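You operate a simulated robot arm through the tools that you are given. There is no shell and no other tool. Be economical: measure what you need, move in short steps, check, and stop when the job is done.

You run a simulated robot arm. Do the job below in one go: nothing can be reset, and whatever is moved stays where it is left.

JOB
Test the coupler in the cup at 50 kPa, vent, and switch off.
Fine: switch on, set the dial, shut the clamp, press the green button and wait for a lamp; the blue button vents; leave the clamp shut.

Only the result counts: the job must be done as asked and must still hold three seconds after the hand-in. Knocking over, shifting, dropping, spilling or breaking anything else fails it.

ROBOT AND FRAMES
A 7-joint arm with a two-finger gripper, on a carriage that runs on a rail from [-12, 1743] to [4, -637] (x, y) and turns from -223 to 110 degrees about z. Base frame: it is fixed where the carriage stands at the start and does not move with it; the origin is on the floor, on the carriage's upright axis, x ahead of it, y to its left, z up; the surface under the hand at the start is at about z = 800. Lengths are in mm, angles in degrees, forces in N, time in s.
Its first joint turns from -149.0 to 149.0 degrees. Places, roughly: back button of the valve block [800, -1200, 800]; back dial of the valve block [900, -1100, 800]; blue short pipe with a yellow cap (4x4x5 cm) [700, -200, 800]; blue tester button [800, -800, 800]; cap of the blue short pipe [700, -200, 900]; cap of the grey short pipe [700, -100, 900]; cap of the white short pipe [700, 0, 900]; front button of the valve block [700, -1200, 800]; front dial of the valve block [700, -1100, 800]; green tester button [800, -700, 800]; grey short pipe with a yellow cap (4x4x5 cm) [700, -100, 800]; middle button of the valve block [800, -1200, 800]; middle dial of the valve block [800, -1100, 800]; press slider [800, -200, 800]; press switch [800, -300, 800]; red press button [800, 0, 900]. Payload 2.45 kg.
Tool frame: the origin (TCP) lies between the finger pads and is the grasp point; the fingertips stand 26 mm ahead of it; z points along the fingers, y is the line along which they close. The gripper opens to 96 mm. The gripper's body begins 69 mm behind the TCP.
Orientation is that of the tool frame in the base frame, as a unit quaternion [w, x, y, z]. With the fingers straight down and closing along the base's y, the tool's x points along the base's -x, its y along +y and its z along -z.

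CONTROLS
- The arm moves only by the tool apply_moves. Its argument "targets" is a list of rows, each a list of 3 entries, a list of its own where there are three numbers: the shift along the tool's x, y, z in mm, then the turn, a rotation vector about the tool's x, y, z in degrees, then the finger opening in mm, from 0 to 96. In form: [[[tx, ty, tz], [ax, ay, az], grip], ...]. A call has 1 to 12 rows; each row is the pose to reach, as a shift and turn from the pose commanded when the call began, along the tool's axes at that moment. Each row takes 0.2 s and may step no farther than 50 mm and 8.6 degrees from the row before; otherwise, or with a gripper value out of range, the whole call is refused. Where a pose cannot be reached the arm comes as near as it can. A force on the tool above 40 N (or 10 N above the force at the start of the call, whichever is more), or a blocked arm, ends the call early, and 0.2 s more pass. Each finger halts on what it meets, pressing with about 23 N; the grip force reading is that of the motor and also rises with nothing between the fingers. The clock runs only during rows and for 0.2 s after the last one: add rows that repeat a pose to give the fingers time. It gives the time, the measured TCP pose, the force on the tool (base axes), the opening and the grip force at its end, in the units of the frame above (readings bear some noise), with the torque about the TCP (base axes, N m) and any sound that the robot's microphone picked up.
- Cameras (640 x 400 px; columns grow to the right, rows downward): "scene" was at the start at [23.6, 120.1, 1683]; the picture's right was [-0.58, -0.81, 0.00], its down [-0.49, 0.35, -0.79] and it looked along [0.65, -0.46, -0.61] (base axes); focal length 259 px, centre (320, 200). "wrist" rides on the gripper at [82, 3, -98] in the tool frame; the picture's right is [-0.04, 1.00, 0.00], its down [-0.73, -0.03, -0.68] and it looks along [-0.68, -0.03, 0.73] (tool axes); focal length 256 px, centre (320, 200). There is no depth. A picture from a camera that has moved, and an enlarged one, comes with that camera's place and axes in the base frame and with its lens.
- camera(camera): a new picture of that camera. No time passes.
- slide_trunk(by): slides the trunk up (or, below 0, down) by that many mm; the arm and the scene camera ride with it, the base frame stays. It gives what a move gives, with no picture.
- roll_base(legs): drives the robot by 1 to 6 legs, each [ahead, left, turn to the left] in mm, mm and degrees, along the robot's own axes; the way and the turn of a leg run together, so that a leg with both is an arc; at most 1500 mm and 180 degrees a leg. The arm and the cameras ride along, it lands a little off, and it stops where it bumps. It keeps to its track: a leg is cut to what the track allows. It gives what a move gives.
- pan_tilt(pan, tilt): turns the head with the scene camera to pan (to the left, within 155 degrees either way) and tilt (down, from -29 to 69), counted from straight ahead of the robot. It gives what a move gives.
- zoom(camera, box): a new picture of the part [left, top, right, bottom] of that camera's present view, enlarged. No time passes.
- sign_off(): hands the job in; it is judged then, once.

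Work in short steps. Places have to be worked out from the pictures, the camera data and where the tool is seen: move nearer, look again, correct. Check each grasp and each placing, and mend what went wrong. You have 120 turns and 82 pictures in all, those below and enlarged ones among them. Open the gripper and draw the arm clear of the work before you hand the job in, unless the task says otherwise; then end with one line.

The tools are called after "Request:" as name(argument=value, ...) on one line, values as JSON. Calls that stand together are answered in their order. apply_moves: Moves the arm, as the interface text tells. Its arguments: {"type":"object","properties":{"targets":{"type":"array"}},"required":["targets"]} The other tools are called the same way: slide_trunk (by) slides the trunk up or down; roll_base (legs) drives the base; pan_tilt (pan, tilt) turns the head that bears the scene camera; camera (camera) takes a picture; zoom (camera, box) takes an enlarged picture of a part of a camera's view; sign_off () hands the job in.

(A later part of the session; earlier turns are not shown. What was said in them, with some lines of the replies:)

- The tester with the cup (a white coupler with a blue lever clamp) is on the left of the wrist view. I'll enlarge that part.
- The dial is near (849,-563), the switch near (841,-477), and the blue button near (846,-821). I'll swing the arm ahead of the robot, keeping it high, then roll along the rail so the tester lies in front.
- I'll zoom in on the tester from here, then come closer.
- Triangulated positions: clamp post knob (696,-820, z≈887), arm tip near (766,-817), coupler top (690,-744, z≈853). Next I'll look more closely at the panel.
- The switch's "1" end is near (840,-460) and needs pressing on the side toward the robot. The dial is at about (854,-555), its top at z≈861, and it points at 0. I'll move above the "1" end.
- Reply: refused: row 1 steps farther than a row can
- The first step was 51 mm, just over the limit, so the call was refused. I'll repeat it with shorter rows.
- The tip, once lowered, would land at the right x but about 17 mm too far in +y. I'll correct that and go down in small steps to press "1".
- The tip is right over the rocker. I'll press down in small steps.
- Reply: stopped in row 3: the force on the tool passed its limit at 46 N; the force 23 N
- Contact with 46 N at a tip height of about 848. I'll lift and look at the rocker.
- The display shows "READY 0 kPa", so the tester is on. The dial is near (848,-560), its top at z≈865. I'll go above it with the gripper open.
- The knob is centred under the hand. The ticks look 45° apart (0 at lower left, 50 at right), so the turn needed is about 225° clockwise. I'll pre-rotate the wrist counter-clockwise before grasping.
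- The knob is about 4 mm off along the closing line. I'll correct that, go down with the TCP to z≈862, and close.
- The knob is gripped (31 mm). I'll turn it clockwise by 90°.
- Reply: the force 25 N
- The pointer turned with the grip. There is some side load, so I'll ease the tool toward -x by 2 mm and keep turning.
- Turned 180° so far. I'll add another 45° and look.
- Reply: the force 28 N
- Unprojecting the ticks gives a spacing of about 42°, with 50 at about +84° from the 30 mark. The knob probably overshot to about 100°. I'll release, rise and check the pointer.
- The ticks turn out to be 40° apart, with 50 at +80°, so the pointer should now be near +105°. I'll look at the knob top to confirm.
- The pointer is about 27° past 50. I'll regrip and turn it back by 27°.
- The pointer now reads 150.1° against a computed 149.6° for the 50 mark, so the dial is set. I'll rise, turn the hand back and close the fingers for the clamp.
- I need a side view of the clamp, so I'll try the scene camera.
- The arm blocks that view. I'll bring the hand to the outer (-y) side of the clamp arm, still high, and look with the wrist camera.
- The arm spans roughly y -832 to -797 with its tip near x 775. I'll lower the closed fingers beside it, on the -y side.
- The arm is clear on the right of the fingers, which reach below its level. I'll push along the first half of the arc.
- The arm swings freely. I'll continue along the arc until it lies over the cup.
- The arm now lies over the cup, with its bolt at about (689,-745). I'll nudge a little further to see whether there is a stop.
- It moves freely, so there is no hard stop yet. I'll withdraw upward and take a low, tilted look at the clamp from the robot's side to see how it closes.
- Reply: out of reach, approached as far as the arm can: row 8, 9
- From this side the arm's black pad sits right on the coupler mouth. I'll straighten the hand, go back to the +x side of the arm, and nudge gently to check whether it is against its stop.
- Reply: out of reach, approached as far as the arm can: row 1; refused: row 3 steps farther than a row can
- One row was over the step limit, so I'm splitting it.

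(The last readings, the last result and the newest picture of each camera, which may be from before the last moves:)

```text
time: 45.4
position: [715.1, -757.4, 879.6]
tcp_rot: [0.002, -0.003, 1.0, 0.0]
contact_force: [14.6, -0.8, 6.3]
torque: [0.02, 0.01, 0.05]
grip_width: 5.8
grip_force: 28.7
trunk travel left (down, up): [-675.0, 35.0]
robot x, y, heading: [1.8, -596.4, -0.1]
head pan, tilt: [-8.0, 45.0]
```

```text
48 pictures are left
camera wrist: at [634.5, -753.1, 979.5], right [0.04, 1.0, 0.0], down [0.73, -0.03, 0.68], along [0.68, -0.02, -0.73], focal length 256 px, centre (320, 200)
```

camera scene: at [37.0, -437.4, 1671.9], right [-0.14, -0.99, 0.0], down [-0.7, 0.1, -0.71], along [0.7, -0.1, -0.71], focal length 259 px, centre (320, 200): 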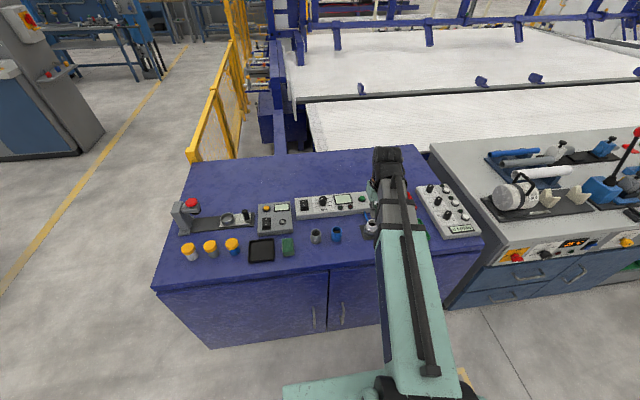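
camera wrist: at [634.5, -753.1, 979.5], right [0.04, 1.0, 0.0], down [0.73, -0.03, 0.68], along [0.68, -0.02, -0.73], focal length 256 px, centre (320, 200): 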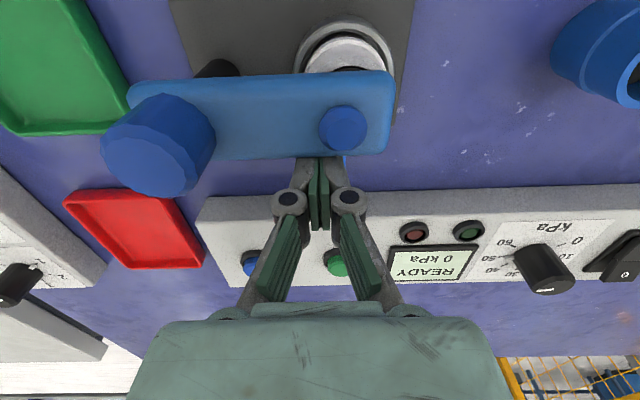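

A 14.6 N reaction at x≈715 shows the arm is against its stop, over the cup, so the clamp is shut. I'll back off, rise and go above the green button near (847,-740).

Request:
apply_moves(targets=[[[-25, 0, 0], [0, 0, 0], 0], [[-25, 0, -40], [0, 0, 0], 0], [[-65, 6, -45], [0, 0, 0], 0], [[-105, 12, -45], [0, 0, 0], 0], [[-132, 17, -40], [0, 0, 0], 0], [[-132, 17, -35], [0, 0, 0], 0]])

Request:
camera(camera="wrist")

```text
time: 46.8
position: [845.5, -739.0, 914.9]
tcp_rot: [0.001, -0.002, 1.0, 0.0]
contact_force: [0.3, -0.7, -0.2]
torque: [0.03, -0.04, 0.04]
grip_width: 0.0
grip_force: 28.9
trunk travel left (down, up): [-675.0, 35.0]
robot x, y, heading: [1.6, -596.1, 0.2]
head pan, tilt: [-8.0, 45.0]
```

```text
47 pictures are left
camera wrist: at [765.5, -735.4, 1014.3], right [0.04, 1.0, 0.0], down [0.73, -0.03, 0.68], along [0.68, -0.02, -0.73], focal length 256 px, centre (320, 200)
```

wrist: 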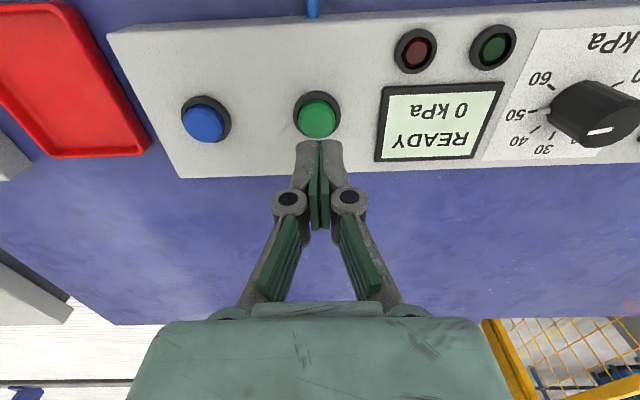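

The tip will land on the green button, within 2 mm. I'll press it.

Request:
apply_moves(targets=[[[0, -2, 25], [0, 0, 0], 0], [[0, -2, 38], [0, 0, 0], 0], [[0, -2, 42], [0, 0, 0], 0], [[0, -2, 46], [0, 0, 0], 0], [[0, -2, 50], [0, 0, 0], 0], [[0, -2, 54], [0, 0, 0], 0], [[0, -2, 58], [0, 0, 0], 0]])

Request:
camera(camera="wrist")

```text
time: 48.4
position: [845.0, -742.4, 862.8]
tcp_rot: [0.004, -0.002, 1.0, 0.001]
contact_force: [9.4, -0.4, 38.4]
torque: [0.0, -0.04, 0.04]
grip_width: 6.1
grip_force: 28.1
trunk travel left (down, up): [-675.0, 35.0]
robot x, y, heading: [7.2, -594.1, 0.1]
head pan, tilt: [-8.0, 45.0]
heard: click
```

```text
46 pictures are left
camera wrist: at [764.0, -737.4, 960.9], right [0.04, 1.0, 0.0], down [0.73, -0.03, 0.69], along [0.68, -0.02, -0.73], focal length 256 px, centre (320, 200)
```

wrist: 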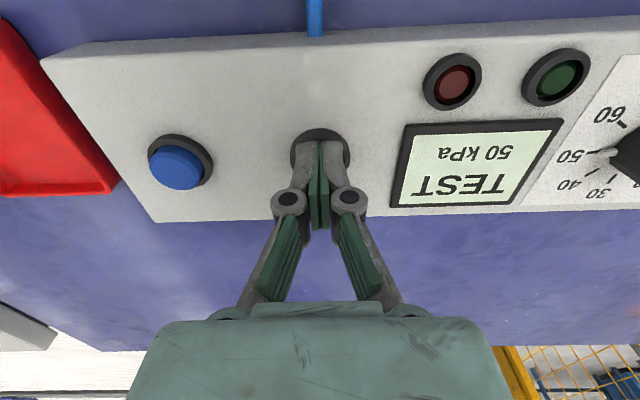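

"TEST 50 kPa" is running. I'll lift off, move toward the blue button, and wait for a lamp.

Request:
apply_moves(targets=[[[0, 0, -30], [0, 0, 0], 0], [[0, 0, -50], [0, 0, 0], 0], [[0, -40, -50], [0, 0, 0], 0], [[0, -70, -50], [0, 0, 0], 0], [[0, -70, -50], [0, 0, 0], 0], [[0, -70, -50], [0, 0, 0], 0], [[0, -70, -50], [0, 0, 0], 0], [[0, -70, -50], [0, 0, 0], 0], [[0, -70, -50], [0, 0, 0], 0]])

Request:
camera(camera="wrist")

```text
time: 50.4
position: [845.9, -810.5, 907.1]
tcp_rot: [0.0, -0.001, 1.0, 0.001]
contact_force: [0.2, -0.1, -0.2]
torque: [0.02, -0.01, -0.01]
grip_width: 0.5
grip_force: 28.2
trunk travel left (down, up): [-675.0, 35.0]
robot x, y, heading: [7.4, -594.6, 0.1]
head pan, tilt: [-8.0, 45.0]
```

```text
45 pictures are left
camera wrist: at [764.6, -806.3, 1005.7], right [0.04, 1.0, 0.0], down [0.73, -0.03, 0.68], along [0.68, -0.02, -0.73], focal length 256 px, centre (320, 200)
```

wrist: 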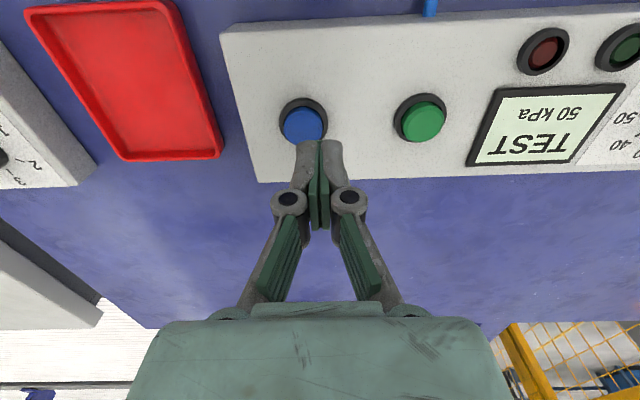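

Still testing, with no lamp yet. I'll shift 11 mm to sit above the blue button and wait.

Request:
apply_moves(targets=[[[0, -11, 0], [0, 0, 0], 0], [[0, -11, 0], [0, 0, 0], 0], [[0, -11, 0], [0, 0, 0], 0], [[0, -11, 0], [0, 0, 0], 0], [[0, -11, 0], [0, 0, 0], 0], [[0, -11, 0], [0, 0, 0], 0], [[0, -11, 0], [0, 0, 0], 0], [[0, -11, 0], [0, 0, 0], 0], [[0, -11, 0], [0, 0, 0], 0], [[0, -11, 0], [0, 0, 0], 0], [[0, -11, 0], [0, 0, 0], 0], [[0, -11, 0], [0, 0, 0], 0]])

Request:
camera(camera="wrist")

```text
time: 53.0
position: [846.9, -821.9, 907.7]
tcp_rot: [0.001, -0.002, 1.0, -0.001]
contact_force: [0.5, -0.5, 1.2]
torque: [-0.01, 0.01, -0.01]
grip_width: 0.0
grip_force: 28.2
trunk travel left (down, up): [-675.0, 35.0]
robot x, y, heading: [4.9, -600.1, 0.1]
head pan, tilt: [-8.0, 45.0]
```

```text
44 pictures are left
camera wrist: at [764.8, -817.8, 1005.9], right [0.04, 1.0, 0.0], down [0.73, -0.03, 0.68], along [0.68, -0.02, -0.73], focal length 256 px, centre (320, 200)
```

wrist: 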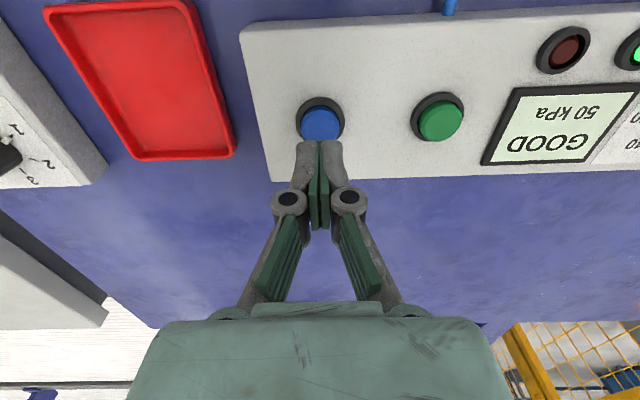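

The display reads "GOOD 50 kPa" and the green lamp is lit. I'll press the blue button to vent, at about the same depth as the green one (TCP 861).

Request:
apply_moves(targets=[[[0, 0, 25], [0, 0, 0], 0], [[0, 0, 33], [0, 0, 0], 0], [[0, 0, 38], [0, 0, 0], 0], [[0, 0, 42], [0, 0, 0], 0], [[0, 0, 46], [0, 0, 0], 0], [[0, 0, 49], [0, 0, 0], 0]])

Request:
camera(camera="wrist")

```text
time: 54.4
position: [845.5, -821.2, 863.0]
tcp_rot: [0.005, -0.002, 1.0, 0.0]
contact_force: [12.3, 1.2, 36.2]
torque: [0.06, -0.1, -0.03]
grip_width: 6.1
grip_force: 28.6
trunk travel left (down, up): [-675.0, 35.0]
robot x, y, heading: [8.9, -596.2, 0.3]
head pan, tilt: [-8.0, 45.0]
heard: click
```

```text
43 pictures are left
camera wrist: at [764.2, -817.6, 961.3], right [0.04, 1.0, 0.0], down [0.73, -0.03, 0.69], along [0.68, -0.02, -0.73], focal length 256 px, centre (320, 200)
```

wrist: 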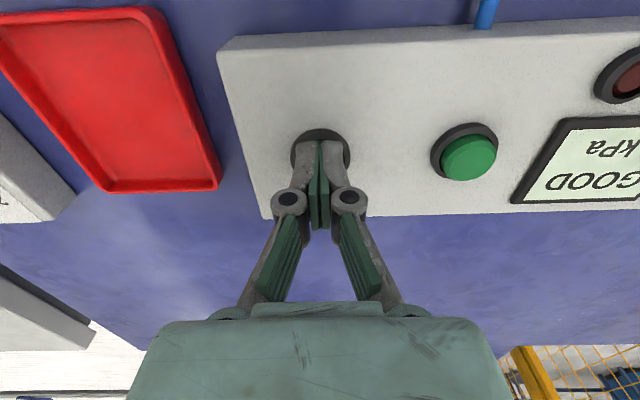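

It clicked. I'll rise and move toward the switch, checking the display for the vent.

Request:
apply_moves(targets=[[[0, 0, -40], [0, 0, 0], 0], [[0, 0, -70], [0, 0, 0], 0], [[0, 45, -75], [0, 0, 0], 0], [[0, 90, -75], [0, 0, 0], 0], [[0, 135, -75], [0, 0, 0], 0], [[0, 135, -75], [0, 0, 0], 0]])

Request:
camera(camera="wrist")

```text
time: 55.8
position: [845.0, -687.6, 934.0]
tcp_rot: [0.001, -0.002, 1.0, 0.0]
contact_force: [0.6, 0.8, 0.0]
torque: [0.0, 0.02, -0.01]
grip_width: 0.0
grip_force: 28.3
trunk travel left (down, up): [-675.0, 35.0]
robot x, y, heading: [2.9, -597.2, 0.3]
head pan, tilt: [-8.0, 45.0]
```

```text
42 pictures are left
camera wrist: at [763.1, -683.5, 1033.2], right [0.04, 1.0, 0.0], down [0.73, -0.03, 0.68], along [0.68, -0.02, -0.73], focal length 256 px, centre (320, 200)
```

wrist: 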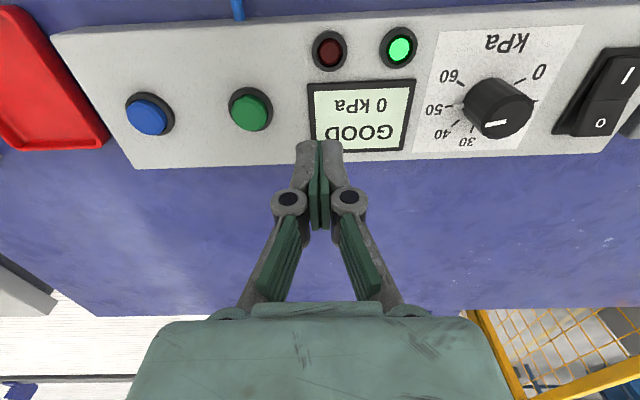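

The display reads "GOOD 0 kPa", so it has vented. Now I'll go above the "0" end of the switch.

Request:
apply_moves(targets=[[[0, 45, 0], [0, 0, 0], 0], [[0, 90, 0], [0, 0, 0], 0], [[-10, 135, 0], [0, 0, 0], 0], [[-22, 175, 0], [0, 0, 0], 0], [[-22, 210, 20], [0, 0, 0], 0], [[-22, 210, 28], [0, 0, 0], 0], [[-22, 210, 28], [0, 0, 0], 0]])

Request:
camera(camera="wrist")

```text
time: 57.4
position: [865.4, -479.2, 907.0]
tcp_rot: [0.0, -0.002, 1.0, 0.0]
contact_force: [-0.5, 0.9, 0.1]
torque: [0.02, -0.04, -0.01]
grip_width: 0.3
grip_force: 28.0
trunk travel left (down, up): [-675.0, 35.0]
robot x, y, heading: [2.9, -596.5, 0.2]
head pan, tilt: [-8.0, 45.0]
```

```text
41 pictures are left
camera wrist: at [784.2, -475.3, 1005.5], right [0.04, 1.0, 0.0], down [0.73, -0.03, 0.68], along [0.68, -0.02, -0.73], focal length 256 px, centre (320, 200)
```

wrist: 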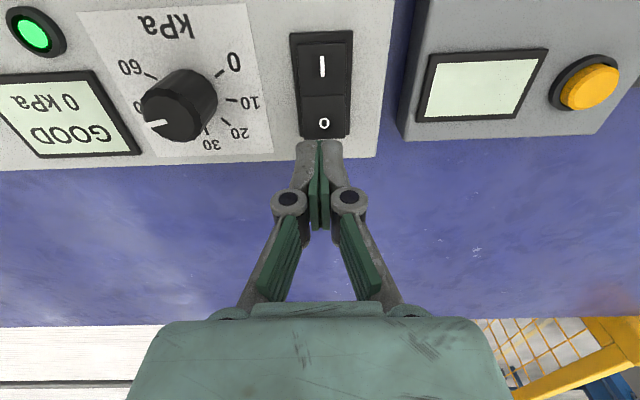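

The tip is aligned with the "0" end, so I'll press.

Request:
apply_moves(targets=[[[0, 2, 20], [0, 0, 0], 0], [[0, 2, 28], [0, 0, 0], 0], [[0, 2, 32], [0, 0, 0], 0], [[0, 2, 36], [0, 0, 0], 0], [[0, 2, 40], [0, 0, 0], 0], [[0, 2, 44], [0, 0, 0], 0]])

Request:
apply_moves(targets=[[[0, 0, -40], [0, 0, 0], 0], [[0, -20, -80], [0, 0, 0], 0], [[40, -50, -100], [0, 0, 0], 0], [[80, -80, -120], [0, 0, 0], 0], [[120, -100, -140], [0, 0, 0], 20], [[140, -100, -140], [0, 0, 0], 60], [[140, -100, -140], [0, 0, 0], 80]])

Request:
camera(camera="wrist")

```text
time: 58.8
position: [866.1, -476.0, 870.9]
tcp_rot: [0.005, -0.003, 1.0, 0.001]
contact_force: [-4.8, -0.5, 20.3]
torque: [-0.05, 0.31, 0.06]
grip_width: 6.0
grip_force: 28.8
trunk travel left (down, up): [-675.0, 35.0]
robot x, y, heading: [2.2, -595.5, 0.2]
head pan, tilt: [-8.0, 45.0]
stopped in row 6: the force on the tool passed its limit at 45 N (the readings are from after the stop); the commanded pose is now the measured one
```

```text
refused: row 3 steps farther than a row can; nothing moved
```

```text
40 pictures are left
camera wrist: at [785.0, -472.0, 969.5], right [0.04, 1.0, 0.0], down [0.73, -0.03, 0.69], along [0.69, -0.02, -0.73], focal length 256 px, centre (320, 200)
```

wrist: 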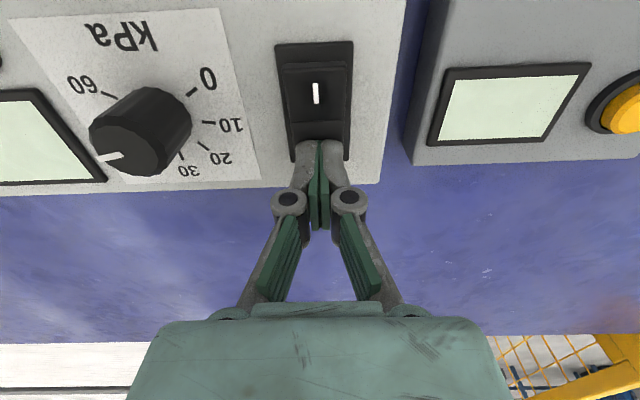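

The rocker flipped and the display is blank. I'll withdraw and open the gripper.

Request:
apply_moves(targets=[[[0, 0, -40], [0, 0, 0], 0], [[0, -15, -80], [0, 0, 0], 0], [[25, -45, -100], [0, 0, 0], 0], [[60, -75, -115], [0, 0, 0], 0], [[100, -100, -130], [0, 0, 0], 20], [[140, -115, -150], [0, 0, 0], 60], [[140, -115, -150], [0, 0, 0], 80], [[140, -115, -150], [0, 0, 0], 80]])

Request:
camera(camera="wrist")

```text
time: 60.6
position: [728.4, -594.3, 1016.5]
tcp_rot: [0.004, -0.002, 1.0, 0.0]
contact_force: [-0.3, 0.4, -0.4]
torque: [0.01, 0.0, -0.02]
grip_width: 79.8
grip_force: 0.1
trunk travel left (down, up): [-675.0, 35.0]
robot x, y, heading: [5.9, -591.8, 0.2]
head pan, tilt: [-8.0, 45.0]
```

```text
39 pictures are left
camera wrist: at [647.2, -589.8, 1115.6], right [0.04, 1.0, 0.0], down [0.73, -0.03, 0.68], along [0.68, -0.02, -0.73], focal length 256 px, centre (320, 200)
```

wrist: 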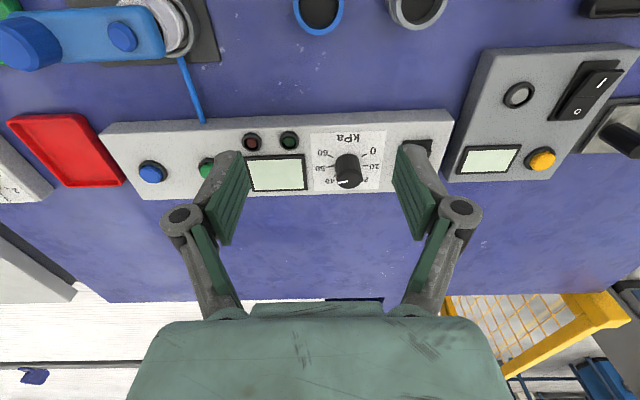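

The tester is off, the clamp is still shut over the cup, and the arm is clear with the gripper open. I'll hand in.

Request:
sign_off()

```text
The job is handed in.
```

The coupler in the cup was tested at 50 kPa and came up GOOD with the green lamp; I then vented it to 0 kPa, switched the tester off and left the clamp shut.
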